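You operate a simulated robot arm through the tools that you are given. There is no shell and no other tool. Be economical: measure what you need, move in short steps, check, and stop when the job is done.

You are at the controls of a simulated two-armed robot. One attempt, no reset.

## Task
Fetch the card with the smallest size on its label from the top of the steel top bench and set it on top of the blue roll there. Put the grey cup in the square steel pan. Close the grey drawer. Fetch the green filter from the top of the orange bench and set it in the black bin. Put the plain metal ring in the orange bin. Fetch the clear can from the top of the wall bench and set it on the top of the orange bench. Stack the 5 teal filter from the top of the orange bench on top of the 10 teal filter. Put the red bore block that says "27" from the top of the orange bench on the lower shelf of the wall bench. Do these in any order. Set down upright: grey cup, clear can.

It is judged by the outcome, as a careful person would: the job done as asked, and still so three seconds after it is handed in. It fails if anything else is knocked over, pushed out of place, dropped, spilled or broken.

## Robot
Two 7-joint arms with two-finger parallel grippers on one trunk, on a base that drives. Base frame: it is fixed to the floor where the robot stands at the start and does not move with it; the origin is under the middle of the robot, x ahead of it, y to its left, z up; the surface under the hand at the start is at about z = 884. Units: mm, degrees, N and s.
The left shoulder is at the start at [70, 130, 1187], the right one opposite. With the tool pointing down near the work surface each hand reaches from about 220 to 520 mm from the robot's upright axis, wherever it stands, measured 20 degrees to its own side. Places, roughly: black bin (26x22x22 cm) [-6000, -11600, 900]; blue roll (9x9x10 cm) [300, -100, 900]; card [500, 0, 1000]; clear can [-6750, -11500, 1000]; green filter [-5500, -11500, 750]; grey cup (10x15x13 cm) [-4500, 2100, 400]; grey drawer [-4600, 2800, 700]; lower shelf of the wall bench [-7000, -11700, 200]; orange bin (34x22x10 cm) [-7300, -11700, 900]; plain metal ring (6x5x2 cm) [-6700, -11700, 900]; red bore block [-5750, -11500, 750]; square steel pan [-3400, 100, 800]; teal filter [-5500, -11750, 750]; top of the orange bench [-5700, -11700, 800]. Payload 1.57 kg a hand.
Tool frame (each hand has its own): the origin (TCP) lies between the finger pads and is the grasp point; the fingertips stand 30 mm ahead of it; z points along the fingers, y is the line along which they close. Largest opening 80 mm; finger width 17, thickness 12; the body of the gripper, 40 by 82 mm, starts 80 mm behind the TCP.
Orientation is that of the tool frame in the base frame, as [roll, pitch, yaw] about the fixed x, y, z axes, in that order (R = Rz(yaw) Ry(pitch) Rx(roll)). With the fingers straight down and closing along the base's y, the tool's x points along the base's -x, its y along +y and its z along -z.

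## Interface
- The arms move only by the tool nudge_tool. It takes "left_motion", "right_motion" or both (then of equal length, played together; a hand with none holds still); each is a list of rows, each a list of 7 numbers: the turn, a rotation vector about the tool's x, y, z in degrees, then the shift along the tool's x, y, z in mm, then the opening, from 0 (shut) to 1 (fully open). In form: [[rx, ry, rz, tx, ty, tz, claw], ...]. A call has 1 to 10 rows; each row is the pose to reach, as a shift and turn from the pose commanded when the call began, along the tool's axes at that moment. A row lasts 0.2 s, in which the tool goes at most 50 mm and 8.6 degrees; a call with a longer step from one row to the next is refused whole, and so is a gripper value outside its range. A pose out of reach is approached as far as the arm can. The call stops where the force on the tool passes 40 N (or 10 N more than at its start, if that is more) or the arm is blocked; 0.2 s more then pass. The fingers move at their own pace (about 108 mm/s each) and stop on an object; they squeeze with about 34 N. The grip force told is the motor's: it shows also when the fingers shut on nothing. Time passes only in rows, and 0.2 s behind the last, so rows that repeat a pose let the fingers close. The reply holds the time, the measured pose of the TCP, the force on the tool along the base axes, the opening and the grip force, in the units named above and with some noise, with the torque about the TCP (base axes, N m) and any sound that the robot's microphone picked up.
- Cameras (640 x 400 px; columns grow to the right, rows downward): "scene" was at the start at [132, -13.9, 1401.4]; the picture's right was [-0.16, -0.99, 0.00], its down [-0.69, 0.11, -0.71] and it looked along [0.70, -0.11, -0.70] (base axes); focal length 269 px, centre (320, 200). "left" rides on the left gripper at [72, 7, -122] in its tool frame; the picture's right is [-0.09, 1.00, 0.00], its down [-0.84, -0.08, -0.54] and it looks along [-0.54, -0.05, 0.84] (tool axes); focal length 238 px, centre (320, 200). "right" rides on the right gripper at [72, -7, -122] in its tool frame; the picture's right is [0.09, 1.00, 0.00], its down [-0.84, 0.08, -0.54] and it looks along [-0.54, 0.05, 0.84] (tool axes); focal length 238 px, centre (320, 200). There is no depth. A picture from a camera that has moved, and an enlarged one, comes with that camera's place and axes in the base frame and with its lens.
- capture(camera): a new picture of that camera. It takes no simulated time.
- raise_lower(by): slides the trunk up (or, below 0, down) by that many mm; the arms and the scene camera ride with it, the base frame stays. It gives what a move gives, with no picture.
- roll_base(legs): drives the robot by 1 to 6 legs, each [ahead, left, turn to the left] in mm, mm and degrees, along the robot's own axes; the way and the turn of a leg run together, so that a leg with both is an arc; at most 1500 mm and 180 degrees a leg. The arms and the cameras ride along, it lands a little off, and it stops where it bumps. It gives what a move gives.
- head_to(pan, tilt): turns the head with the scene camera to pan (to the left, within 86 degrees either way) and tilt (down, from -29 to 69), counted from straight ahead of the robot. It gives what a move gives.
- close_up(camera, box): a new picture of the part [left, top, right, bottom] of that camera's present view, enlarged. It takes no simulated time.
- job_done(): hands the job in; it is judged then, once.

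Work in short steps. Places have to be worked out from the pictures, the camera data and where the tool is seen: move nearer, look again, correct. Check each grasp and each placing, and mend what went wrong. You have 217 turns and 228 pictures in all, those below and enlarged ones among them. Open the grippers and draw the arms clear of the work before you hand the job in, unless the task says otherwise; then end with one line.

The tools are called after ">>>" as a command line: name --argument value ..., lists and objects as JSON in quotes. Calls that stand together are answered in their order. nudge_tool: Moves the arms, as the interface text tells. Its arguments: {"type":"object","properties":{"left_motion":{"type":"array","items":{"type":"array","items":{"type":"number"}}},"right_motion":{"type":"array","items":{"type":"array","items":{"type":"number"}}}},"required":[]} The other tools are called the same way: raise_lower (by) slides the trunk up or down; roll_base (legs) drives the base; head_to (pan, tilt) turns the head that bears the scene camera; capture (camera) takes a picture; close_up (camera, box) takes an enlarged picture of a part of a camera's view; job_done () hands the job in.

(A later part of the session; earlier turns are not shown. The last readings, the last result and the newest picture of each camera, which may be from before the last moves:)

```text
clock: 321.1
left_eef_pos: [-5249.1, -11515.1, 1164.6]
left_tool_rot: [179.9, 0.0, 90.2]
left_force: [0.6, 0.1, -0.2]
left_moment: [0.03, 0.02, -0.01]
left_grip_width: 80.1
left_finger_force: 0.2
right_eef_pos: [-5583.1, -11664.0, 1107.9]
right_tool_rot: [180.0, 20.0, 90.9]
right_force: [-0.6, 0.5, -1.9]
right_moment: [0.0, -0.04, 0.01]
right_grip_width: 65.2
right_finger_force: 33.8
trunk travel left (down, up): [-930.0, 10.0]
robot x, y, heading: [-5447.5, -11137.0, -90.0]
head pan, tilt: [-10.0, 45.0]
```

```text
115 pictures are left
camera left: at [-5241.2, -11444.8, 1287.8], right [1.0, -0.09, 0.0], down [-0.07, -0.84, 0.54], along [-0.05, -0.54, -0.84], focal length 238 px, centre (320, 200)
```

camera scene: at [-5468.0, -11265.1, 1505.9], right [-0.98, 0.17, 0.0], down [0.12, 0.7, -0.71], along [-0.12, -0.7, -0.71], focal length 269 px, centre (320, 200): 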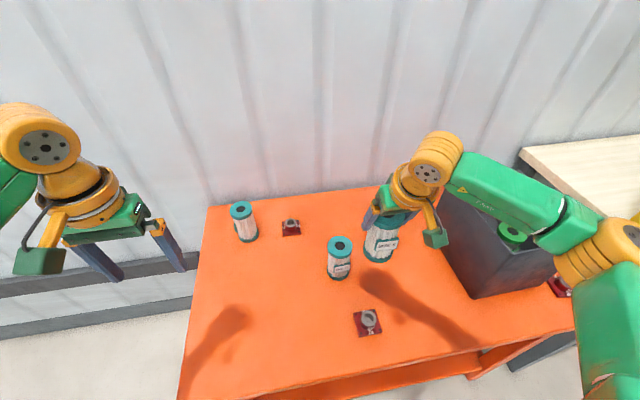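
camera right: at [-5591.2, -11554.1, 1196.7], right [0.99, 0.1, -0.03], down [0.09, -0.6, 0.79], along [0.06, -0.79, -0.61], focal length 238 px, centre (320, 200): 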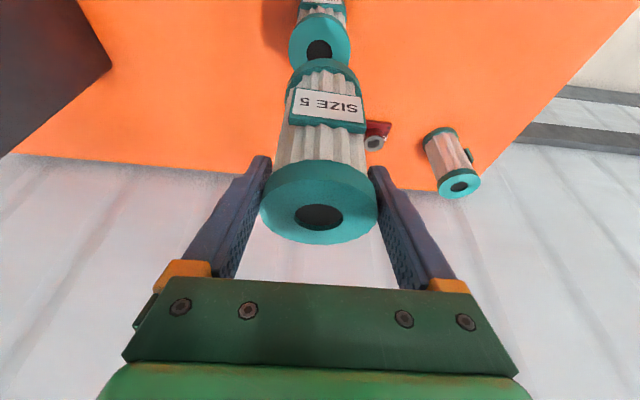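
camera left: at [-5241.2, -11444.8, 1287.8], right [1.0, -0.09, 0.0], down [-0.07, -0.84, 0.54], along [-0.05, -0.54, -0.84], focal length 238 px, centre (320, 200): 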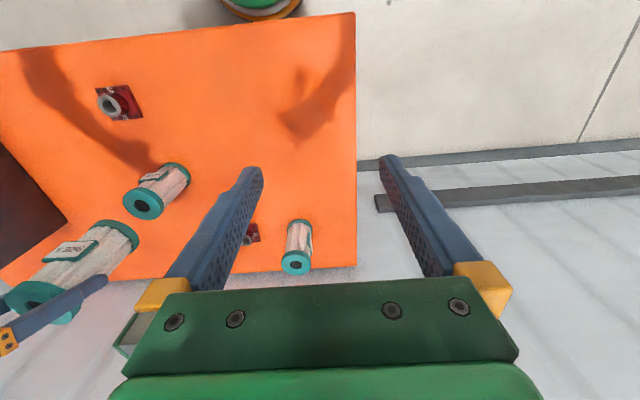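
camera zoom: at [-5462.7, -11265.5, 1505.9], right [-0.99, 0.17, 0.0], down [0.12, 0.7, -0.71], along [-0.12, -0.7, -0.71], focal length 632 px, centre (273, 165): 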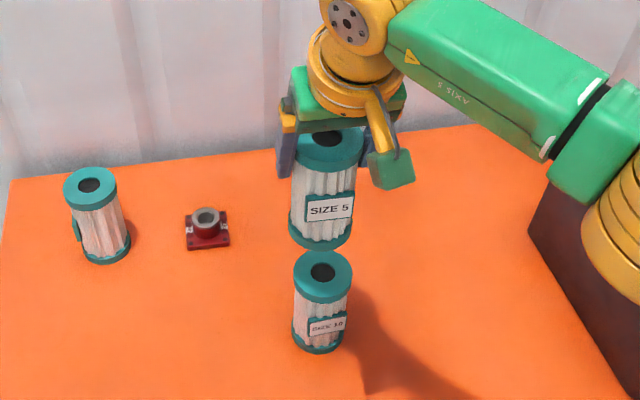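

Combined views put "10" at (-5589, -11659); I correct by a few millimetres and lower to just above it.

>>> nudge_tool --right_motion '[[0, 0, 0, 5, -5, 4, 0], [0, 0, 0, 12, -5, 22, 0], [0, 0, 0, 19, -5, 40, 0], [0, 0, 0, 19, -5, 40, 0]]'

>>> close_up --camera "scene" --box '[270, 150, 410, 290]'

>>> close_up --camera "left" --box '[0, 100, 240, 320]'

>>> capture --camera "right"

```text
clock: 322.1
left_eef_pos: [-5247.4, -11515.3, 1163.8]
left_tool_rot: [180.0, -0.1, 90.2]
left_force: [0.3, -1.1, 0.9]
left_moment: [-0.03, 0.01, -0.03]
left_grip_width: 79.9
left_finger_force: 0.1
right_eef_pos: [-5586.1, -11657.3, 1060.8]
right_tool_rot: [179.9, 19.9, 91.0]
right_force: [0.3, -0.1, -2.1]
right_moment: [0.03, 0.03, -0.01]
right_grip_width: 65.1
right_finger_force: 34.1
trunk travel left (down, up): [-930.0, 10.0]
robot x, y, heading: [-5448.7, -11131.0, -89.9]
head pan, tilt: [-10.0, 45.0]
```

```text
2.86 times, centred on (340, 220) of scene
camera zoom: at [-5462.2, -11265.6, 1505.9], right [-0.99, 0.17, 0.0], down [0.12, 0.7, -0.71], along [-0.12, -0.7, -0.71], focal length 768 px, centre (263, 143)
```

zoom: 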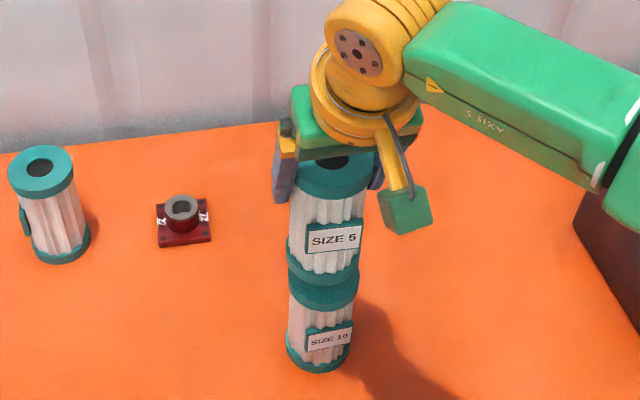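

```text
1.82 times, centred on (120, 210) of left
camera zoom: at [-5240.8, -11445.0, 1287.7], right [1.0, -0.09, 0.0], down [-0.07, -0.84, 0.54], along [-0.05, -0.54, -0.84], focal length 433 px, centre (684, 182)
```

zoom: 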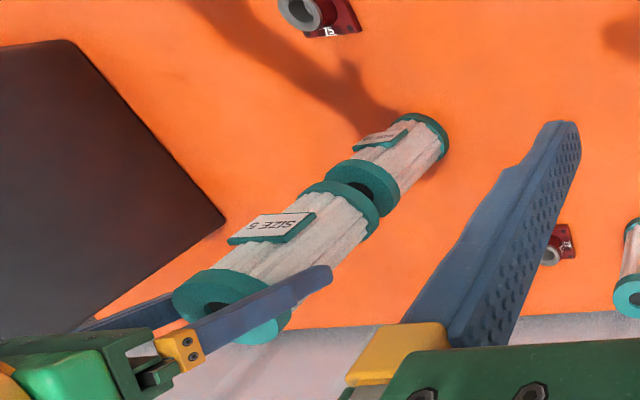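

```text
112 pictures are left
camera right: at [-5594.5, -11548.5, 1150.7], right [0.99, 0.1, -0.03], down [0.09, -0.6, 0.79], along [0.06, -0.79, -0.61], focal length 238 px, centre (320, 200)
```

right: 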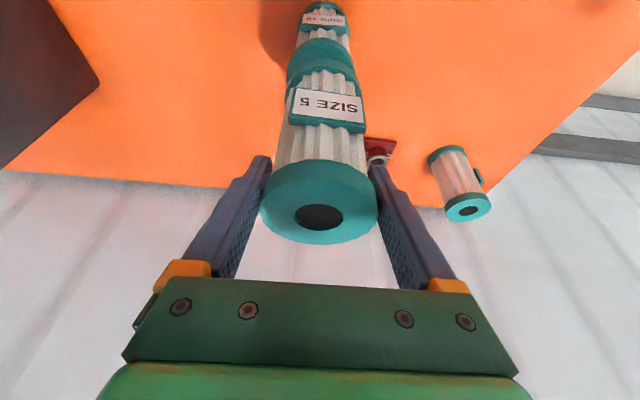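

They are collinear in all three views. I lower in small steps to contact.

>>> nudge_tool --right_motion '[[0, 0, 0, 1.4, 0, 3.8, 0], [0, 0, 0, 2.7, 0, 7.5, 0], [0, 0, 0, 4.1, 0, 11.3, 0], [0, 0, 0, 5.5, 0, 15, 0], [0, 0, 0, 5.5, 0, 15, 0]]'

>>> close_up --camera "scene" --box '[270, 150, 410, 290]'

```text
clock: 323.3
left_eef_pos: [-5246.4, -11516.1, 1164.9]
left_tool_rot: [-180.0, -0.2, 90.2]
left_force: [-0.1, 0.3, 0.6]
left_moment: [-0.01, 0.01, 0.02]
left_grip_width: 79.9
left_finger_force: 0.1
right_eef_pos: [-5588.8, -11657.5, 1048.1]
right_tool_rot: [179.9, 19.8, 90.9]
right_force: [-0.1, 0.5, -2.0]
right_moment: [0.0, 0.01, -0.03]
right_grip_width: 65.1
right_finger_force: 33.7
trunk travel left (down, up): [-930.0, 10.0]
robot x, y, heading: [-5448.6, -11131.3, -90.2]
head pan, tilt: [-10.0, 45.0]
```

```text
2.86 times, centred on (340, 220) of scene
camera zoom: at [-5462.3, -11265.7, 1505.9], right [-0.99, 0.17, 0.0], down [0.12, 0.7, -0.71], along [-0.12, -0.7, -0.71], focal length 768 px, centre (263, 143)
```

zoom: 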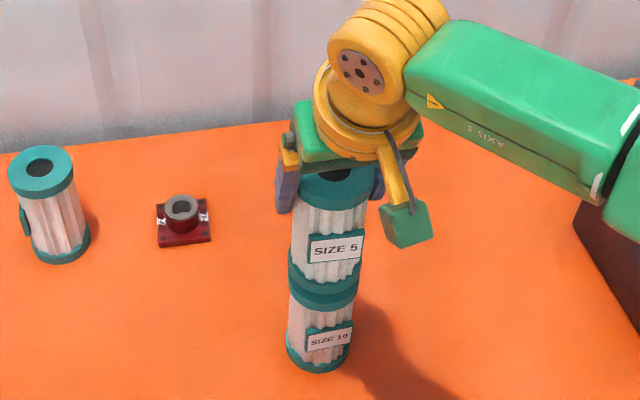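

>>> nudge_tool --right_motion '[[0, 0, 0, 1, 1, 2.8, 0], [0, 0, 0, 2, 1, 5.6, 0], [0, 0, 0, 3, 1, 8.4, 0], [0, 0, 0, 4, 1, 11.2, 0], [0, 0, 0, 5.1, 1, 14, 0]]'

>>> close_up --camera "scene" --box '[270, 150, 410, 290]'

>>> close_up --camera "left" --box '[0, 100, 240, 320]'

```text
clock: 324.5
left_eef_pos: [-5246.2, -11515.7, 1164.3]
left_tool_rot: [-180.0, 0.0, 90.3]
left_force: [-0.2, -0.3, 0.6]
left_moment: [-0.01, 0.0, 0.0]
left_grip_width: 80.0
left_finger_force: 0.1
right_eef_pos: [-5588.1, -11657.8, 1033.8]
right_tool_rot: [179.9, 19.8, 90.9]
right_force: [0.1, -0.1, -2.6]
right_moment: [-0.04, 0.02, -0.03]
right_grip_width: 65.2
right_finger_force: 33.8
trunk travel left (down, up): [-930.0, 10.0]
robot x, y, heading: [-5453.0, -11136.3, -89.8]
head pan, tilt: [-10.0, 45.0]
```

```text
2.86 times, centred on (340, 220) of scene
camera zoom: at [-5462.3, -11265.8, 1505.9], right [-0.99, 0.17, 0.0], down [0.12, 0.7, -0.71], along [-0.12, -0.7, -0.71], focal length 768 px, centre (263, 143)
```

zoom: 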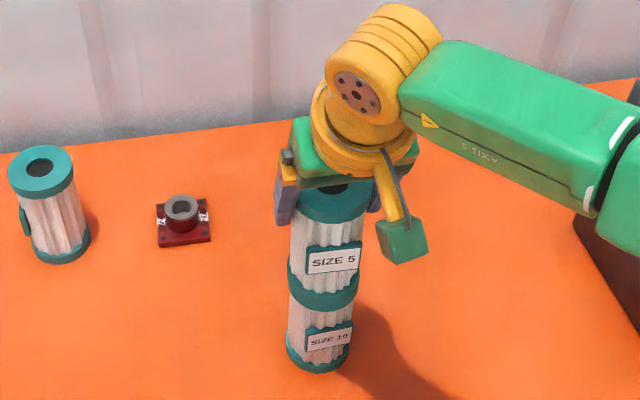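

```text
1.82 times, centred on (120, 210) of left
camera zoom: at [-5240.9, -11445.1, 1287.7], right [1.0, -0.09, 0.0], down [-0.07, -0.84, 0.54], along [-0.05, -0.54, -0.84], focal length 433 px, centre (684, 182)
```

zoom: 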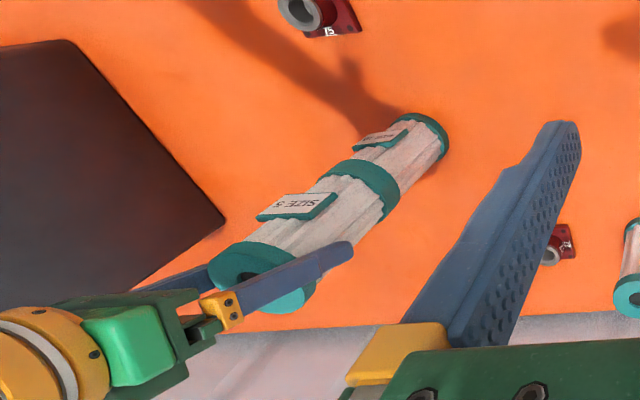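

Nearly touching and well aligned. I go on in 2 mm steps until the force shows contact.

>>> nudge_tool --right_motion '[[0, 0, 0, 0.7, 0, 1.9, 0], [0, 0, 0, 1.4, 0, 3.8, 0], [0, 0, 0, 2, 0, 5.6, 0], [0, 0, 0, 2, 0, 5.6, 0]]'

```text
clock: 325.5
left_eef_pos: [-5245.6, -11511.0, 1167.7]
left_tool_rot: [-179.9, 0.2, 90.2]
left_force: [0.3, -1.1, -0.1]
left_moment: [-0.01, 0.0, 0.0]
left_grip_width: 79.8
left_finger_force: 0.0
right_eef_pos: [-5588.4, -11652.7, 1029.7]
right_tool_rot: [179.9, 20.1, 90.9]
right_force: [-1.4, -5.2, 22.6]
right_moment: [-0.38, 0.71, 0.17]
right_grip_width: 65.1
right_finger_force: 34.3
trunk travel left (down, up): [-930.0, 10.0]
robot x, y, heading: [-5449.7, -11131.3, -89.7]
head pan, tilt: [-10.0, 45.0]
```

Contact at z ≈ 1030. I unload 3 mm, check, then open.

>>> nudge_tool --right_motion '[[0, 0, 0, -0.7, 0, -1.9, 0], [0, 0, 0, -1.1, 0, -3, 0], [0, 0, 0, -1.1, 0, -3, 0]]'

>>> close_up --camera "left" --box '[0, 100, 240, 320]'

```text
clock: 326.3
left_eef_pos: [-5247.7, -11515.8, 1164.1]
left_tool_rot: [180.0, -0.1, 90.2]
left_force: [-0.6, -0.3, 1.1]
left_moment: [-0.01, 0.02, -0.02]
left_grip_width: 80.1
left_finger_force: 0.1
right_eef_pos: [-5589.9, -11657.1, 1029.9]
right_tool_rot: [179.9, 19.8, 90.9]
right_force: [-0.3, -0.5, -2.8]
right_moment: [-0.03, 0.0, 0.04]
right_grip_width: 64.9
right_finger_force: 34.0
trunk travel left (down, up): [-930.0, 10.0]
robot x, y, heading: [-5446.6, -11135.8, -89.8]
head pan, tilt: [-10.0, 45.0]
```

```text
1.82 times, centred on (120, 210) of left
camera zoom: at [-5241.1, -11445.5, 1287.4], right [1.0, -0.09, 0.0], down [-0.07, -0.84, 0.54], along [-0.05, -0.54, -0.84], focal length 433 px, centre (684, 182)
```

zoom: 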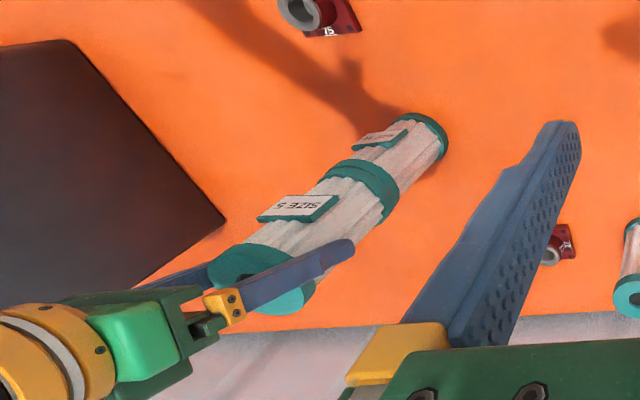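

>>> nudge_tool --right_motion '[[0, 0, 0, 0.5, 0, 1.4, 0], [0, 0, 0, 0.5, 0, 1.4, 0], [0, 0, 0, 0.5, 0, 1.4, 0.86], [0, 0, 0, 0.5, 0, 1.4, 1], [0, 0, 0, 0.5, 0, 1.4, 1]]'

>>> capture --camera "right"

>>> close_up --camera "left" --box '[0, 100, 240, 320]'

```text
clock: 327.5
left_eef_pos: [-5247.1, -11515.4, 1164.6]
left_tool_rot: [-180.0, 0.0, 90.3]
left_force: [0.3, 0.3, 0.8]
left_moment: [0.01, 0.02, 0.01]
left_grip_width: 80.4
left_finger_force: 0.1
right_eef_pos: [-5589.1, -11658.3, 1031.1]
right_tool_rot: [179.9, 19.9, 90.9]
right_force: [-0.4, 0.3, 0.6]
right_moment: [-0.01, 0.02, 0.01]
right_grip_width: 79.8
right_finger_force: 0.1
trunk travel left (down, up): [-930.0, 10.0]
robot x, y, heading: [-5451.0, -11134.8, -89.7]
head pan, tilt: [-10.0, 45.0]
```

```text
107 pictures are left
camera right: at [-5597.1, -11548.8, 1118.7], right [0.99, 0.1, -0.03], down [0.09, -0.6, 0.8], along [0.06, -0.79, -0.61], focal length 238 px, centre (320, 200)
```

right: 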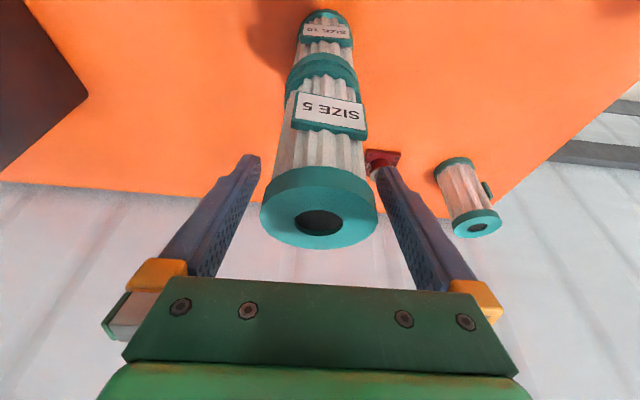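

```text
1.82 times, centred on (120, 210) of left
camera zoom: at [-5240.8, -11444.5, 1287.8], right [1.0, -0.09, 0.0], down [-0.07, -0.84, 0.54], along [-0.05, -0.54, -0.84], focal length 433 px, centre (684, 182)
```

zoom: 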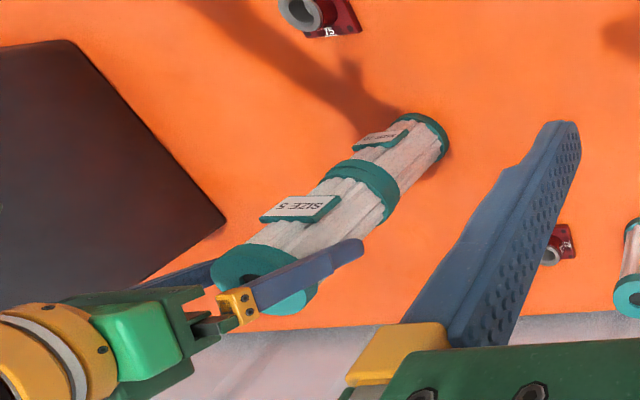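

The stack stands by itself. I withdraw along the tool axis.

>>> nudge_tool --right_motion '[[0, 0, 0, 0, 0, -15, 1], [0, 0, 0, 0, 0, -35, 1], [0, 0, 0, 0, 0, -60, 1], [0, 0, 0, 0, 0, -90, 1], [0, 0, 0, 20, 0, -120, 1], [0, 0, 0, 50, 0, -150, 1], [0, 0, 0, 90, 0, -160, 1]]'

>>> capture --camera "scene"

```text
clock: 329.1
left_eef_pos: [-5247.4, -11513.8, 1165.7]
left_tool_rot: [180.0, 0.0, 90.3]
left_force: [-0.7, 0.1, -0.3]
left_moment: [-0.01, -0.02, 0.06]
left_grip_width: 80.1
left_finger_force: 0.1
right_eef_pos: [-5589.4, -11517.8, 1154.0]
right_tool_rot: [179.9, 20.0, 91.0]
right_force: [-0.3, 0.4, -0.2]
right_moment: [-0.02, 0.04, -0.01]
right_grip_width: 80.1
right_finger_force: 0.1
trunk travel left (down, up): [-930.0, 10.0]
robot x, y, heading: [-5449.5, -11131.7, -89.9]
head pan, tilt: [-10.0, 45.0]
```

```text
105 pictures are left
camera scene: at [-5462.5, -11263.2, 1506.1], right [-0.99, 0.17, 0.0], down [0.12, 0.7, -0.71], along [-0.12, -0.7, -0.71], focal length 269 px, centre (320, 200)
```

scene: 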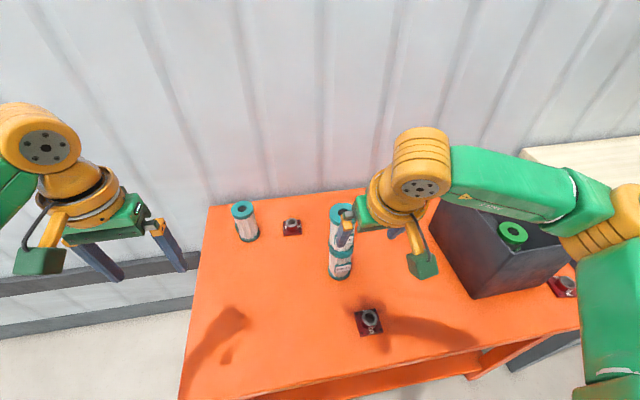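

The stack stands. Next block "27" at about (-5467, -11831): far back, so I use the right hand pitched strongly forward. I strafe left, pitch the hand, and lower the trunk.

>>> roll_base --legs '[[0, 135, 0]]'

>>> nudge_tool --right_motion '[[0, -8, 0, 0, 0, -10, 1], [0, -16, 0, 0, 0, -20, 1], [0, -24, 0, 0, 0, -30, 1], [0, -32, 0, 0, 0, -40, 1], [0, -40, 0, 0, 0, -50, 1], [0, -40, 0, 0, 0, -50, 1]]'

>>> raise_lower --by -200

>>> capture --camera "scene"

>>> capture --camera "right"

```text
clock: 330.4
left_eef_pos: [-5118.0, -11514.7, 1166.2]
left_tool_rot: [179.8, 0.0, 90.3]
left_force: [0.6, 0.3, -0.6]
left_moment: [0.01, -0.06, -0.05]
left_grip_width: 80.2
left_finger_force: 0.1
right_eef_pos: [-5460.8, -11519.0, 1153.3]
right_tool_rot: [179.7, 20.0, 90.9]
right_force: [-0.1, 0.2, 0.1]
right_moment: [0.02, 0.0, 0.02]
right_grip_width: 80.1
right_finger_force: 0.0
trunk travel left (down, up): [-930.0, 10.0]
robot x, y, heading: [-5317.6, -11134.3, -89.7]
head pan, tilt: [-10.0, 45.0]
```

```text
clock: 331.8
left_eef_pos: [-5113.3, -11514.7, 1165.7]
left_tool_rot: [-180.0, 0.1, 90.3]
left_force: [-0.6, 0.2, -0.2]
left_moment: [0.0, 0.01, 0.01]
left_grip_width: 79.7
left_finger_force: 0.0
right_eef_pos: [-5439.7, -11548.7, 1207.8]
right_tool_rot: [179.9, 60.0, 90.7]
right_force: [0.1, -0.9, -0.5]
right_moment: [0.03, -0.01, -0.01]
right_grip_width: 80.1
right_finger_force: 0.1
right hand out of reach, approached as far as the arm can: row 3, 4, 5, 6
trunk travel left (down, up): [-930.0, 10.0]
robot x, y, heading: [-5317.5, -11132.6, -89.7]
head pan, tilt: [-10.0, 45.0]
```

```text
clock: 334.0
left_eef_pos: [-5113.7, -11514.9, 964.9]
left_tool_rot: [180.0, 0.0, 90.3]
left_force: [-0.9, 0.4, 0.0]
left_moment: [-0.01, -0.02, 0.01]
left_grip_width: 80.0
left_finger_force: 0.2
right_eef_pos: [-5439.7, -11549.5, 1005.2]
right_tool_rot: [179.8, 59.9, 90.8]
right_force: [0.0, 0.4, 0.5]
right_moment: [0.0, 0.01, -0.02]
right_grip_width: 79.9
right_finger_force: 0.1
trunk travel left (down, up): [-730.0, 210.0]
robot x, y, heading: [-5317.6, -11130.3, -89.9]
head pan, tilt: [-10.0, 45.0]
```

```text
104 pictures are left
camera scene: at [-5329.4, -11264.4, 1306.0], right [-0.99, 0.17, 0.0], down [0.12, 0.7, -0.71], along [-0.12, -0.7, -0.71], focal length 269 px, centre (320, 200)
```

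scene: 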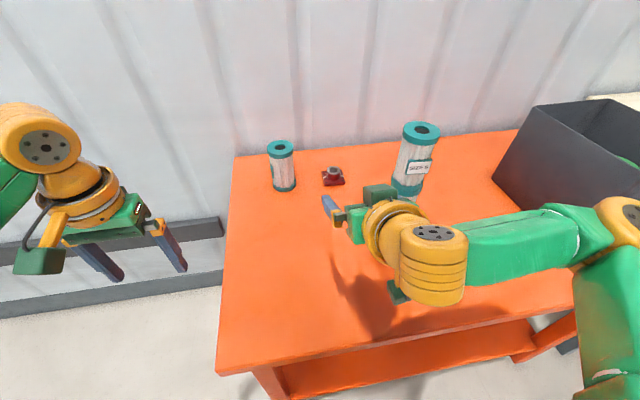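

```text
103 pictures are left
camera right: at [-5447.9, -11407.7, 1004.3], right [0.99, 0.06, -0.08], down [0.07, 0.05, 1.0], along [0.07, -1.0, 0.05], focal length 238 px, centre (320, 200)
```

right: 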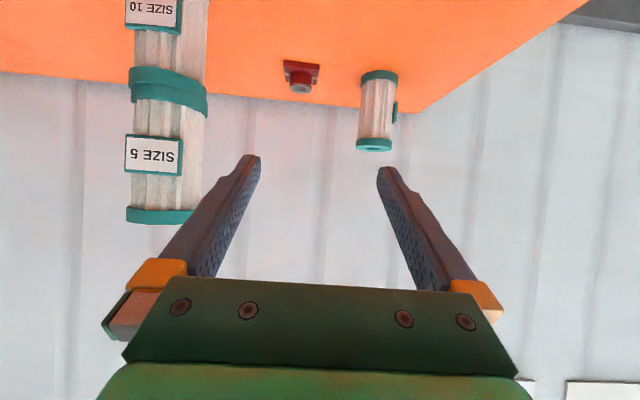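

Block "27" is at about (-5468, -11825). I extend the right hand toward it, staying above.

>>> nudge_tool --right_motion '[[0, 0, 0, -3, -10, 35, 1], [0, 0, 0, -6, -20, 75, 1], [0, 0, 0, -9, -32, 115, 1], [0, 0, 0, -12, -32, 155, 1], [0, 0, 0, -16, -32, 195, 1], [0, 0, 0, -20, -32, 235, 1], [0, 0, 0, -24, -32, 270, 1], [0, 0, 0, -27, -32, 290, 1], [0, 0, 0, -27, -32, 290, 1]]'

>>> capture --camera "right"

>>> capture --camera "scene"

```text
clock: 336.0
left_eef_pos: [-5114.6, -11515.4, 964.5]
left_tool_rot: [-180.0, 0.0, 90.3]
left_force: [-0.2, -0.6, 0.5]
left_moment: [0.02, 0.03, 0.0]
left_grip_width: 80.1
left_finger_force: 0.2
right_eef_pos: [-5467.5, -11794.4, 891.6]
right_tool_rot: [179.8, 60.0, 90.9]
right_force: [-0.5, -0.5, -0.2]
right_moment: [0.03, 0.01, 0.0]
right_grip_width: 80.3
right_finger_force: 0.2
right hand out of reach, approached as far as the arm can: row 8, 9
trunk travel left (down, up): [-730.0, 210.0]
robot x, y, heading: [-5317.2, -11134.9, -89.9]
head pan, tilt: [-10.0, 45.0]
```

```text
102 pictures are left
camera right: at [-5476.1, -11653.5, 889.9], right [0.99, 0.06, -0.08], down [0.07, 0.05, 1.0], along [0.07, -1.0, 0.05], focal length 238 px, centre (320, 200)
```

right: 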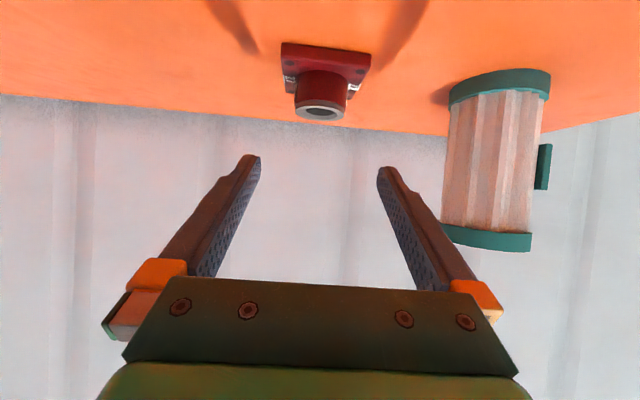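

```text
101 pictures are left
camera scene: at [-5329.7, -11264.6, 1306.0], right [-0.99, 0.17, 0.0], down [0.12, 0.7, -0.71], along [-0.12, -0.7, -0.71], focal length 269 px, centre (320, 200)
```

scene: 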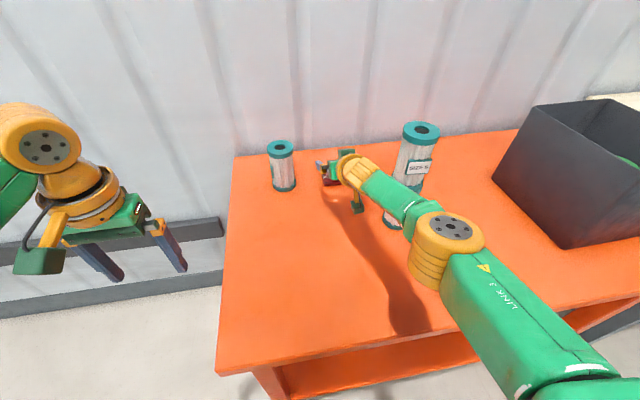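

The reach is just short at this trunk height. I pull the right hand back and up, raise the left, lower the trunk 150 mm so that the arm extends level, then go in again.

>>> nudge_tool --right_motion '[[0, 0, 0, -10, 0, -40, 1], [0, 0, 0, -30, 0, -80, 1], [0, 0, 0, -60, 0, -110, 1], [0, 0, 0, -75, 0, -120, 1], [0, 0, 0, -75, 0, -120, 1]]' --left_motion '[[0, 0, 0, 0, 0, -30, 1], [0, 0, 0, 0, 0, -60, 1], [0, 0, 0, 0, 0, -90, 1], [0, 0, 0, 0, 0, -120, 1], [0, 0, 0, 0, 0, -150, 1]]'

>>> raise_lower --by -140

>>> capture --camera "right"

```text
clock: 337.2
left_eef_pos: [-5113.9, -11512.6, 1116.0]
left_tool_rot: [-179.9, 0.1, 90.3]
left_force: [-0.9, 0.0, -0.6]
left_moment: [0.01, -0.01, 0.02]
left_grip_width: 80.1
left_finger_force: 0.0
right_eef_pos: [-5470.5, -11726.1, 1018.3]
right_tool_rot: [179.7, 60.1, 90.8]
right_force: [-0.2, -0.9, -0.6]
right_moment: [0.04, 0.01, 0.03]
right_grip_width: 80.1
right_finger_force: 0.0
trunk travel left (down, up): [-730.0, 210.0]
robot x, y, heading: [-5317.9, -11134.1, -90.2]
head pan, tilt: [-10.0, 45.0]
```

```text
clock: 338.9
left_eef_pos: [-5113.2, -11512.4, 975.6]
left_tool_rot: [180.0, 0.0, 90.3]
left_force: [-0.4, -0.1, -0.5]
left_moment: [0.02, -0.02, 0.01]
left_grip_width: 80.0
left_finger_force: 0.0
right_eef_pos: [-5469.7, -11726.9, 880.4]
right_tool_rot: [179.8, 59.8, 90.8]
right_force: [-0.1, 0.2, 0.6]
right_moment: [0.0, 0.03, 0.02]
right_grip_width: 79.8
right_finger_force: 0.0
trunk travel left (down, up): [-590.0, 350.0]
robot x, y, heading: [-5313.1, -11136.6, -89.8]
head pan, tilt: [-10.0, 45.0]
```

```text
100 pictures are left
camera right: at [-5478.5, -11586.2, 876.2], right [0.99, 0.06, -0.08], down [0.07, 0.05, 1.0], along [0.07, -1.0, 0.05], focal length 238 px, centre (320, 200)
```

right: 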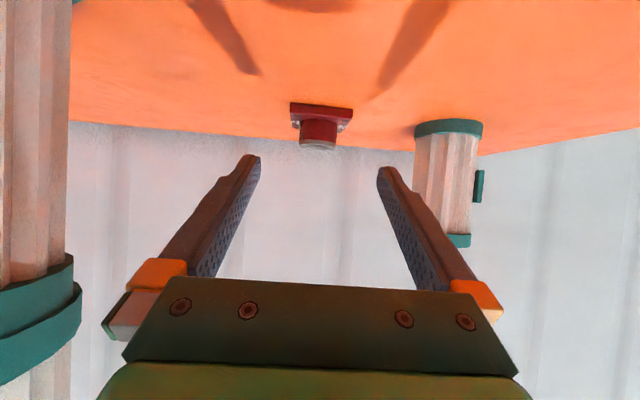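

>>> nudge_tool --right_motion '[[0, 0, 0, -10, 1, 30, 1], [0, 0, 0, -20, 2, 60, 1], [0, 0, 0, -28, 2, 85, 1], [0, 0, 0, -28, 2, 85, 1]]'

>>> capture --camera "right"

```text
clock: 339.9
left_eef_pos: [-5114.0, -11513.2, 975.6]
left_tool_rot: [180.0, -0.1, 90.3]
left_force: [0.5, 0.2, 0.8]
left_moment: [0.0, 0.03, 0.0]
left_grip_width: 79.7
left_finger_force: 0.0
right_eef_pos: [-5465.3, -11806.3, 858.4]
right_tool_rot: [179.7, 60.0, 90.9]
right_force: [-0.5, 0.0, 0.1]
right_moment: [0.04, 0.0, 0.01]
right_grip_width: 80.1
right_finger_force: 0.1
right hand out of reach, approached as far as the arm can: row 3, 4
trunk travel left (down, up): [-590.0, 350.0]
robot x, y, heading: [-5314.1, -11131.4, -89.8]
head pan, tilt: [-10.0, 45.0]
```

```text
99 pictures are left
camera right: at [-5474.9, -11664.9, 856.5], right [0.99, 0.06, -0.08], down [0.07, 0.05, 1.0], along [0.07, -1.0, 0.05], focal length 238 px, centre (320, 200)
```

right: 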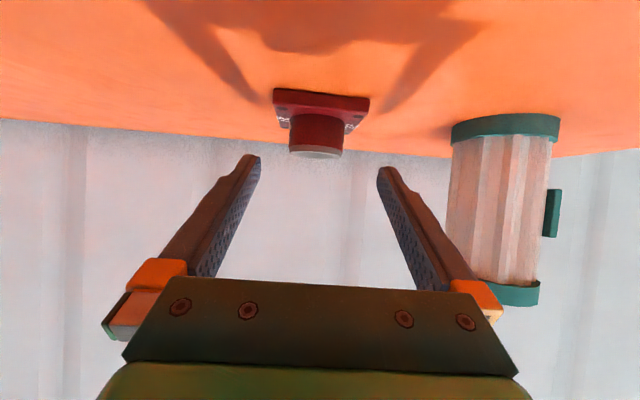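

I lower 21 mm and creep the base ahead 12 mm so that the fingertips straddle the boss fully.

>>> nudge_tool --right_motion '[[0, 0, 0, 9, -2, 5, 1], [0, 0, 0, 18, -2, 10.5, 1], [0, 0, 0, 18, -2, 10.5, 1]]'

>>> roll_base --legs '[[14, 0, 0]]'

>>> capture --camera "right"

>>> close_up --camera "scene" --box '[260, 110, 460, 250]'

```text
clock: 340.7
left_eef_pos: [-5114.7, -11513.3, 975.5]
left_tool_rot: [180.0, 0.1, 90.3]
left_force: [-0.3, -0.9, 0.2]
left_moment: [0.0, 0.03, 0.04]
left_grip_width: 79.9
left_finger_force: 0.0
right_eef_pos: [-5468.4, -11806.3, 838.6]
right_tool_rot: [179.8, 59.9, 90.8]
right_force: [0.2, 0.7, 0.0]
right_moment: [0.03, 0.03, -0.02]
right_grip_width: 80.1
right_finger_force: 0.0
trunk travel left (down, up): [-590.0, 350.0]
robot x, y, heading: [-5319.4, -11135.7, -89.9]
head pan, tilt: [-10.0, 45.0]
```

```text
clock: 341.4
left_eef_pos: [-5114.5, -11525.7, 976.1]
left_tool_rot: [179.9, 0.0, 90.3]
left_force: [0.2, 0.4, 0.6]
left_moment: [0.02, -0.02, 0.02]
left_grip_width: 79.8
left_finger_force: 0.1
right_eef_pos: [-5467.4, -11819.3, 841.6]
right_tool_rot: [179.9, 59.9, 90.7]
right_force: [0.8, 0.1, 0.1]
right_moment: [-0.03, 0.01, -0.01]
right_grip_width: 79.8
right_finger_force: 0.1
trunk travel left (down, up): [-590.0, 350.0]
robot x, y, heading: [-5316.9, -11147.4, -89.5]
head pan, tilt: [-10.0, 45.0]
```

```text
98 pictures are left
camera right: at [-5477.0, -11678.3, 837.5], right [0.99, 0.06, -0.08], down [0.07, 0.05, 1.0], along [0.07, -1.0, 0.05], focal length 238 px, centre (320, 200)
```

right: 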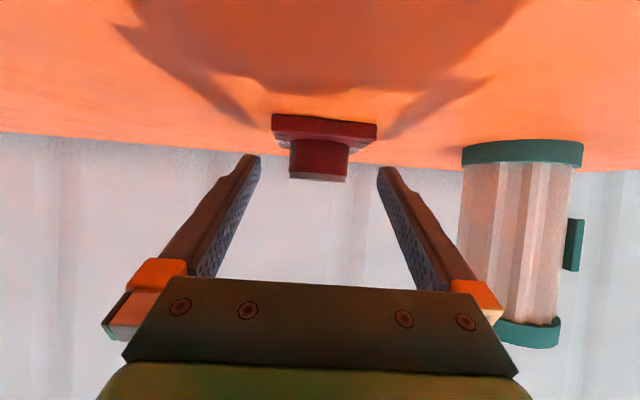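

```text
2.86 times, centred on (360, 180) of scene
camera zoom: at [-5329.4, -11276.9, 1166.2], right [-0.99, 0.17, 0.0], down [0.12, 0.7, -0.71], along [-0.12, -0.7, -0.71], focal length 768 px, centre (206, 257)
```

zoom: 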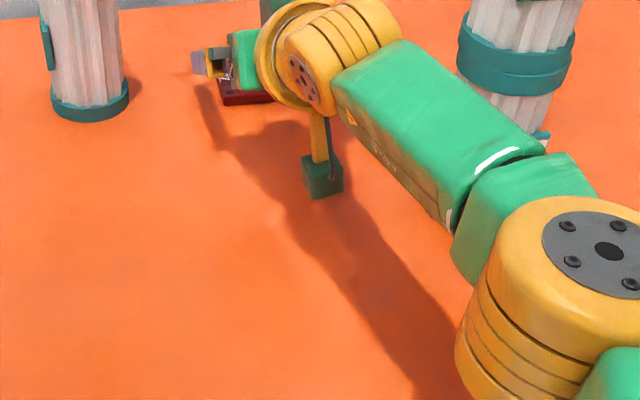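

The fingertips straddle the boss at the right height. I close and lift a little.

>>> nudge_tool --right_motion '[[0, 0, 0, 2, 0, 1, 0.6], [0, 0, 0, 2, 0, 1, 0], [0, 0, 0, 2, 0, 1, 0], [0, 0, 0, 2, 0, 1, 0]]'

>>> nudge_tool --right_motion '[[0, 0, 0, -5, 0, -3, 0], [0, 0, 0, -17, 0, -10, 0], [0, 0, 0, -34, 0, -20, 0]]'

>>> capture --camera "right"

```text
clock: 342.4
left_eef_pos: [-5114.7, -11527.8, 974.9]
left_tool_rot: [-180.0, 0.0, 90.3]
left_force: [-0.9, 0.3, -0.2]
left_moment: [-0.02, 0.01, -0.02]
left_grip_width: 80.0
left_finger_force: 0.1
right_eef_pos: [-5467.8, -11821.2, 836.6]
right_tool_rot: [179.8, 59.9, 90.8]
right_force: [-0.3, -0.1, 0.1]
right_moment: [0.02, -0.02, -0.01]
right_grip_width: 34.4
right_finger_force: 33.9
trunk travel left (down, up): [-590.0, 350.0]
robot x, y, heading: [-5315.0, -11146.6, -89.9]
head pan, tilt: [-10.0, 45.0]
```

```text
clock: 343.2
left_eef_pos: [-5113.6, -11528.5, 975.2]
left_tool_rot: [180.0, 0.0, 90.2]
left_force: [-0.7, -0.1, 0.8]
left_moment: [0.01, 0.04, -0.01]
left_grip_width: 79.8
left_finger_force: 0.1
right_eef_pos: [-5468.4, -11819.9, 874.3]
right_tool_rot: [179.7, 59.9, 90.7]
right_force: [-0.2, -0.4, -1.9]
right_moment: [0.05, -0.01, -0.01]
right_grip_width: 34.4
right_finger_force: 34.0
right hand out of reach, approached as far as the arm can: row 3
trunk travel left (down, up): [-590.0, 350.0]
robot x, y, heading: [-5317.6, -11151.6, -89.7]
head pan, tilt: [-10.0, 45.0]
```

```text
96 pictures are left
camera right: at [-5477.0, -11678.8, 872.6], right [0.99, 0.06, -0.08], down [0.07, 0.05, 1.0], along [0.07, -1.0, 0.05], focal length 238 px, centre (320, 200)
```

right: 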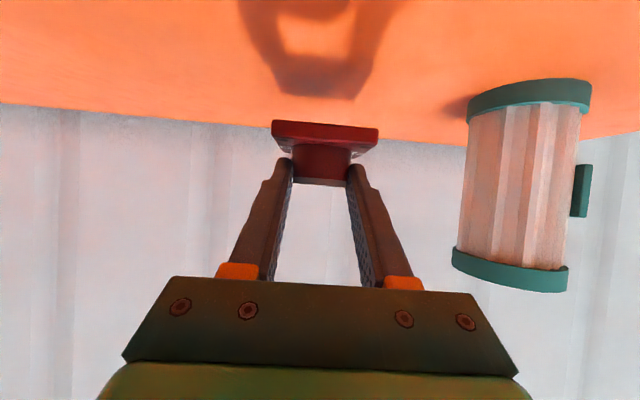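

Block "27" is held. I back the base straight out with the arm extended, then fold the hand back in.

>>> roll_base --legs '[[-450, 0, 0]]'

>>> nudge_tool --right_motion '[[0, 0, 0, -10, 0, -40, 0], [0, 0, 0, -20, 0, -80, 0], [0, 0, 0, -30, 0, -120, 0], [0, 0, 0, -40, 0, -160, 0], [0, 0, 0, -40, 0, -200, 0], [0, 0, 0, -40, 0, -230, 0]]'

>>> head_to --pan -35 --tilt 30

>>> capture --camera "scene"

```text
clock: 346.0
left_eef_pos: [-5114.3, -11071.8, 975.1]
left_tool_rot: [179.9, -0.1, 90.6]
left_force: [0.5, 0.3, 0.2]
left_moment: [0.02, -0.02, 0.0]
left_grip_width: 79.9
left_finger_force: 0.0
right_eef_pos: [-5466.7, -11365.8, 874.3]
right_tool_rot: [179.9, 59.8, 91.2]
right_force: [-1.0, 0.1, -2.5]
right_moment: [0.05, -0.02, 0.01]
right_grip_width: 34.3
right_finger_force: 34.0
trunk travel left (down, up): [-590.0, 350.0]
robot x, y, heading: [-5319.6, -10691.1, -89.3]
head pan, tilt: [-10.0, 45.0]
```

```text
clock: 347.4
left_eef_pos: [-5114.6, -11070.2, 974.9]
left_tool_rot: [179.9, 0.0, 90.7]
left_force: [0.0, 0.7, 0.1]
left_moment: [0.03, -0.03, -0.01]
left_grip_width: 80.1
left_finger_force: 0.1
right_eef_pos: [-5471.7, -11186.5, 1028.3]
right_tool_rot: [179.8, 60.0, 91.1]
right_force: [0.4, 0.2, -2.6]
right_moment: [0.05, 0.0, 0.0]
right_grip_width: 34.4
right_finger_force: 34.4
trunk travel left (down, up): [-590.0, 350.0]
robot x, y, heading: [-5321.9, -10695.7, -89.3]
head pan, tilt: [-10.0, 45.0]
```

```text
clock: 348.3
left_eef_pos: [-5112.9, -11071.2, 975.8]
left_tool_rot: [-179.9, -0.1, 90.7]
left_force: [0.3, 0.2, -1.0]
left_moment: [-0.02, -0.03, 0.01]
left_grip_width: 80.1
left_finger_force: 0.0
right_eef_pos: [-5470.5, -11187.4, 1027.8]
right_tool_rot: [179.8, 59.9, 91.3]
right_force: [-0.4, -1.0, -2.7]
right_moment: [0.11, -0.02, 0.01]
right_grip_width: 34.4
right_finger_force: 33.6
trunk travel left (down, up): [-590.0, 350.0]
robot x, y, heading: [-5319.1, -10688.6, -89.1]
head pan, tilt: [-35.0, 30.0]
```

```text
95 pictures are left
camera scene: at [-5369.5, -10818.7, 1188.4], right [-0.83, 0.56, 0.0], down [0.28, 0.41, -0.87], along [-0.49, -0.71, -0.5], focal length 269 px, centre (320, 200)
```

scene: 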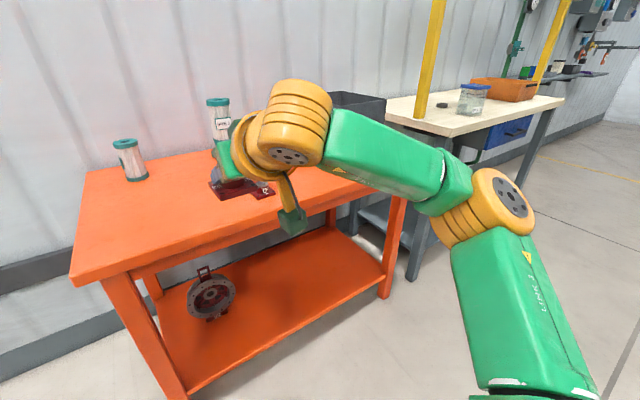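

I strafe right to the wall bench and look at its lower shelf.

>>> roll_base --legs '[[0, -1400, -0.9]]'

>>> head_to --pan 0 --tilt 35

>>> capture --camera "scene"

```text
clock: 355.4
left_eef_pos: [-6549.4, -11084.6, 974.6]
left_tool_rot: [-180.0, -0.1, 90.5]
left_force: [-0.4, -0.7, -1.1]
left_moment: [-0.02, -0.01, 0.0]
left_grip_width: 79.9
left_finger_force: 0.0
right_eef_pos: [-6907.3, -11199.0, 1028.1]
right_tool_rot: [179.8, 59.9, 91.2]
right_force: [0.0, -0.5, -3.8]
right_moment: [0.06, -0.03, -0.02]
right_grip_width: 34.2
right_finger_force: 34.0
trunk travel left (down, up): [-590.0, 350.0]
robot x, y, heading: [-6754.2, -10706.1, -89.4]
head pan, tilt: [-35.0, 30.0]
```

```text
clock: 356.4
left_eef_pos: [-6549.1, -11084.8, 974.6]
left_tool_rot: [-179.9, -0.2, 90.6]
left_force: [-0.3, -0.3, -0.3]
left_moment: [-0.02, -0.04, -0.05]
left_grip_width: 80.0
left_finger_force: 0.1
right_eef_pos: [-6907.4, -11198.7, 1027.7]
right_tool_rot: [179.8, 59.9, 90.9]
right_force: [-0.3, -1.4, -2.2]
right_moment: [0.06, -0.01, 0.01]
right_grip_width: 34.4
right_finger_force: 33.6
trunk travel left (down, up): [-590.0, 350.0]
robot x, y, heading: [-6753.4, -10704.0, -89.8]
head pan, tilt: [0.0, 35.0]
```

```text
94 pictures are left
camera scene: at [-6752.6, -10844.2, 1180.7], right [-1.0, -0.01, 0.0], down [0.0, 0.57, -0.82], along [0.01, -0.82, -0.57], focal length 269 px, centre (320, 200)
```

scene: 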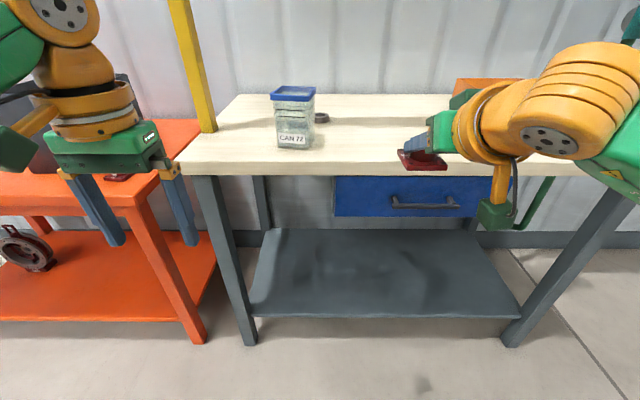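

The lower shelf (z ≈ 200) is empty. I tuck the left hand, lower the trunk nearly fully, then look before going in.

>>> nudge_tool --left_motion '[[0, 0, 0, 30, 0, -20, 1], [0, 0, 0, 60, 0, -40, 1], [0, 0, 0, 90, 0, -60, 1], [0, 0, 0, 120, 0, -80, 1]]'

>>> raise_lower --by -400

>>> raise_lower --by -180

>>> nudge_tool --right_motion '[[0, 0, 0, 25, 0, 14, 0], [0, 0, 0, 50, 0, 28, 0], [0, 0, 0, 75, 0, 42, 0], [0, 0, 0, 100, 0, 56, 0], [0, 0, 0, 115, 0, 65, 0]]'

>>> head_to --pan -10 --tilt 25

>>> capture --camera "scene"

>>> capture --camera "right"

```text
clock: 357.4
left_eef_pos: [-6560.0, -10981.0, 1038.6]
left_tool_rot: [180.0, -0.1, 90.4]
left_force: [1.0, 0.0, 0.5]
left_moment: [0.0, 0.01, 0.02]
left_grip_width: 79.9
left_finger_force: 0.0
left hand out of reach, approached as far as the arm can: row 4
right_eef_pos: [-6907.4, -11198.1, 1027.8]
right_tool_rot: [179.8, 59.9, 91.2]
right_force: [0.7, 0.5, -3.5]
right_moment: [0.07, -0.03, 0.03]
right_grip_width: 34.4
right_finger_force: 33.7
trunk travel left (down, up): [-590.0, 350.0]
robot x, y, heading: [-6757.7, -10703.9, -89.4]
head pan, tilt: [0.0, 35.0]
```

```text
clock: 361.2
left_eef_pos: [-6560.3, -10980.0, 639.5]
left_tool_rot: [179.9, 0.0, 90.5]
left_force: [-0.3, 0.3, 0.2]
left_moment: [-0.02, -0.02, 0.01]
left_grip_width: 79.9
left_finger_force: 0.1
right_eef_pos: [-6906.5, -11198.5, 627.1]
right_tool_rot: [179.8, 59.9, 90.9]
right_force: [0.0, -0.3, -2.0]
right_moment: [0.05, -0.01, -0.02]
right_grip_width: 34.4
right_finger_force: 34.1
trunk travel left (down, up): [-190.0, 750.0]
robot x, y, heading: [-6752.2, -10705.7, -89.8]
head pan, tilt: [0.0, 35.0]
```

```text
clock: 363.2
left_eef_pos: [-6559.2, -10981.1, 459.0]
left_tool_rot: [-180.0, -0.1, 90.5]
left_force: [-0.1, -0.1, 0.3]
left_moment: [0.04, 0.0, -0.02]
left_grip_width: 80.1
left_finger_force: 0.1
right_eef_pos: [-6907.1, -11196.8, 448.5]
right_tool_rot: [179.8, 59.9, 91.1]
right_force: [-1.1, 0.2, -2.9]
right_moment: [0.05, -0.01, -0.01]
right_grip_width: 34.3
right_finger_force: 34.0
trunk travel left (down, up): [-10.0, 930.0]
robot x, y, heading: [-6753.3, -10706.0, -89.7]
head pan, tilt: [0.0, 35.0]
```

```text
clock: 364.4
left_eef_pos: [-6561.1, -10979.5, 458.9]
left_tool_rot: [180.0, 0.0, 90.4]
left_force: [-0.2, -0.3, -0.5]
left_moment: [0.0, 0.0, -0.01]
left_grip_width: 80.0
left_finger_force: 0.1
right_eef_pos: [-6908.0, -11196.2, 313.3]
right_tool_rot: [179.8, 59.9, 91.0]
right_force: [0.2, 0.7, -3.2]
right_moment: [0.05, 0.01, 0.01]
right_grip_width: 34.4
right_finger_force: 34.6
trunk travel left (down, up): [-10.0, 930.0]
robot x, y, heading: [-6756.4, -10705.4, -89.4]
head pan, tilt: [0.0, 35.0]
```

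```text
clock: 365.2
left_eef_pos: [-6558.4, -10980.8, 459.2]
left_tool_rot: [179.9, 0.1, 90.6]
left_force: [-0.5, 0.1, -0.3]
left_moment: [-0.01, 0.02, 0.01]
left_grip_width: 79.9
left_finger_force: 0.1
right_eef_pos: [-6908.5, -11197.0, 314.8]
right_tool_rot: [179.8, 59.9, 91.1]
right_force: [0.5, -0.1, -2.9]
right_moment: [0.04, -0.02, 0.02]
right_grip_width: 34.0
right_finger_force: 34.2
trunk travel left (down, up): [-10.0, 930.0]
robot x, y, heading: [-6755.6, -10704.3, -89.6]
head pan, tilt: [-10.0, 25.0]
```

```text
93 pictures are left
camera scene: at [-6768.3, -10846.5, 616.4], right [-0.99, 0.17, 0.0], down [0.07, 0.42, -0.91], along [-0.15, -0.89, -0.42], focal length 269 px, centre (320, 200)
```

scene: 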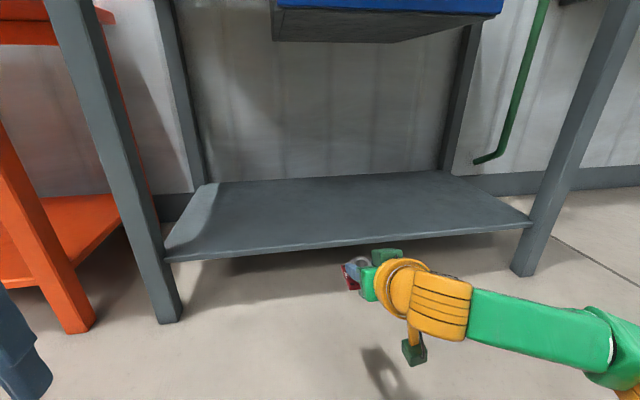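

```text
92 pictures are left
camera right: at [-6917.5, -11054.8, 311.5], right [0.99, 0.07, -0.08], down [0.07, 0.05, 1.0], along [0.07, -1.0, 0.05], focal length 238 px, centre (320, 200)
```

right: 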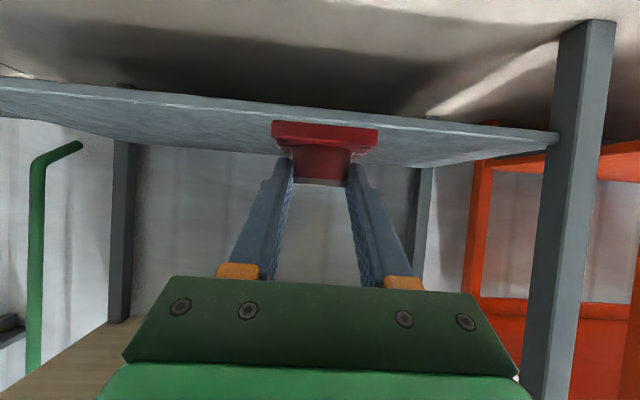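

The shelf is at z ≈ 190, front edge y ≈ -11473. I drive ahead 300 mm and extend the hand in over the shelf.

>>> roll_base --legs '[[300, 0, 0]]'

>>> nudge_tool --right_motion '[[0, 0, 0, -15, 0, 26, 0], [0, 0, 0, -25, 0, 50, 0], [0, 0, 0, -35, 0, 80, 0], [0, 0, 0, -40, 0, 110, 0], [0, 0, 0, -40, 0, 110, 0]]'

>>> capture --camera "scene"

>>> capture --camera "right"

```text
clock: 367.2
left_eef_pos: [-6555.1, -11276.8, 458.2]
left_tool_rot: [-180.0, -0.1, 90.8]
left_force: [0.3, -0.1, -0.1]
left_moment: [-0.01, 0.02, 0.01]
left_grip_width: 79.6
left_finger_force: 0.1
right_eef_pos: [-6901.2, -11495.9, 313.4]
right_tool_rot: [179.7, 59.9, 91.5]
right_force: [0.2, -0.2, -2.7]
right_moment: [0.06, 0.0, -0.02]
right_grip_width: 34.1
right_finger_force: 33.7
trunk travel left (down, up): [-10.0, 930.0]
robot x, y, heading: [-6750.2, -11002.2, -89.1]
head pan, tilt: [-10.0, 25.0]
```

```text
clock: 368.4
left_eef_pos: [-6554.8, -11276.3, 458.2]
left_tool_rot: [-179.9, 0.0, 90.8]
left_force: [-0.4, -0.3, 0.0]
left_moment: [-0.01, 0.02, 0.01]
left_grip_width: 80.0
left_finger_force: 0.1
right_eef_pos: [-6897.1, -11610.6, 292.2]
right_tool_rot: [179.7, 59.8, 91.5]
right_force: [0.0, -0.6, -2.4]
right_moment: [0.05, -0.02, 0.01]
right_grip_width: 34.4
right_finger_force: 34.1
trunk travel left (down, up): [-10.0, 930.0]
robot x, y, heading: [-6751.9, -11000.3, -89.2]
head pan, tilt: [-10.0, 25.0]
```

```text
91 pictures are left
camera scene: at [-6764.1, -11145.0, 616.4], right [-0.99, 0.16, 0.0], down [0.07, 0.42, -0.91], along [-0.14, -0.89, -0.42], focal length 269 px, centre (320, 200)
```

scene: 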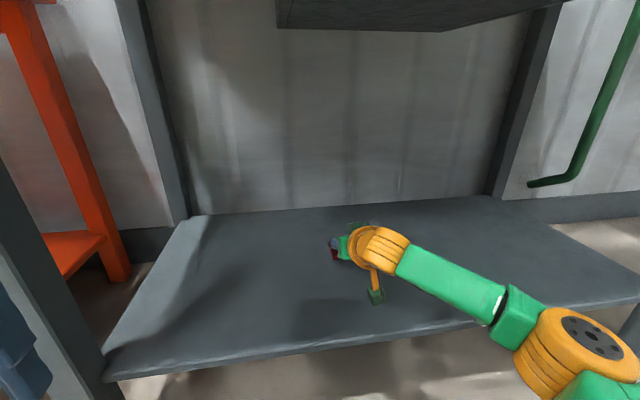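

```text
90 pictures are left
camera right: at [-6907.7, -11469.7, 289.8], right [0.99, 0.08, -0.08], down [0.07, 0.05, 1.0], along [0.08, -1.0, 0.05], focal length 238 px, centre (320, 200)
```

right: 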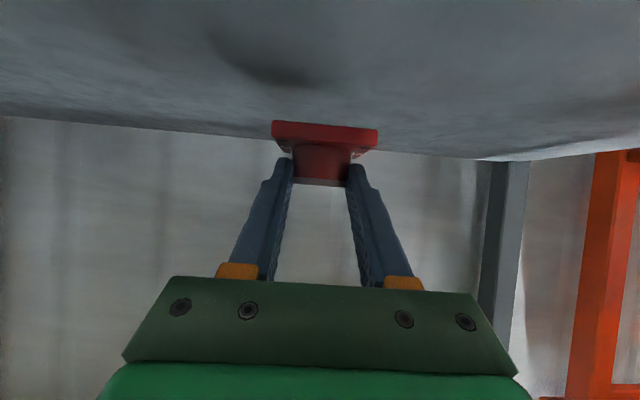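

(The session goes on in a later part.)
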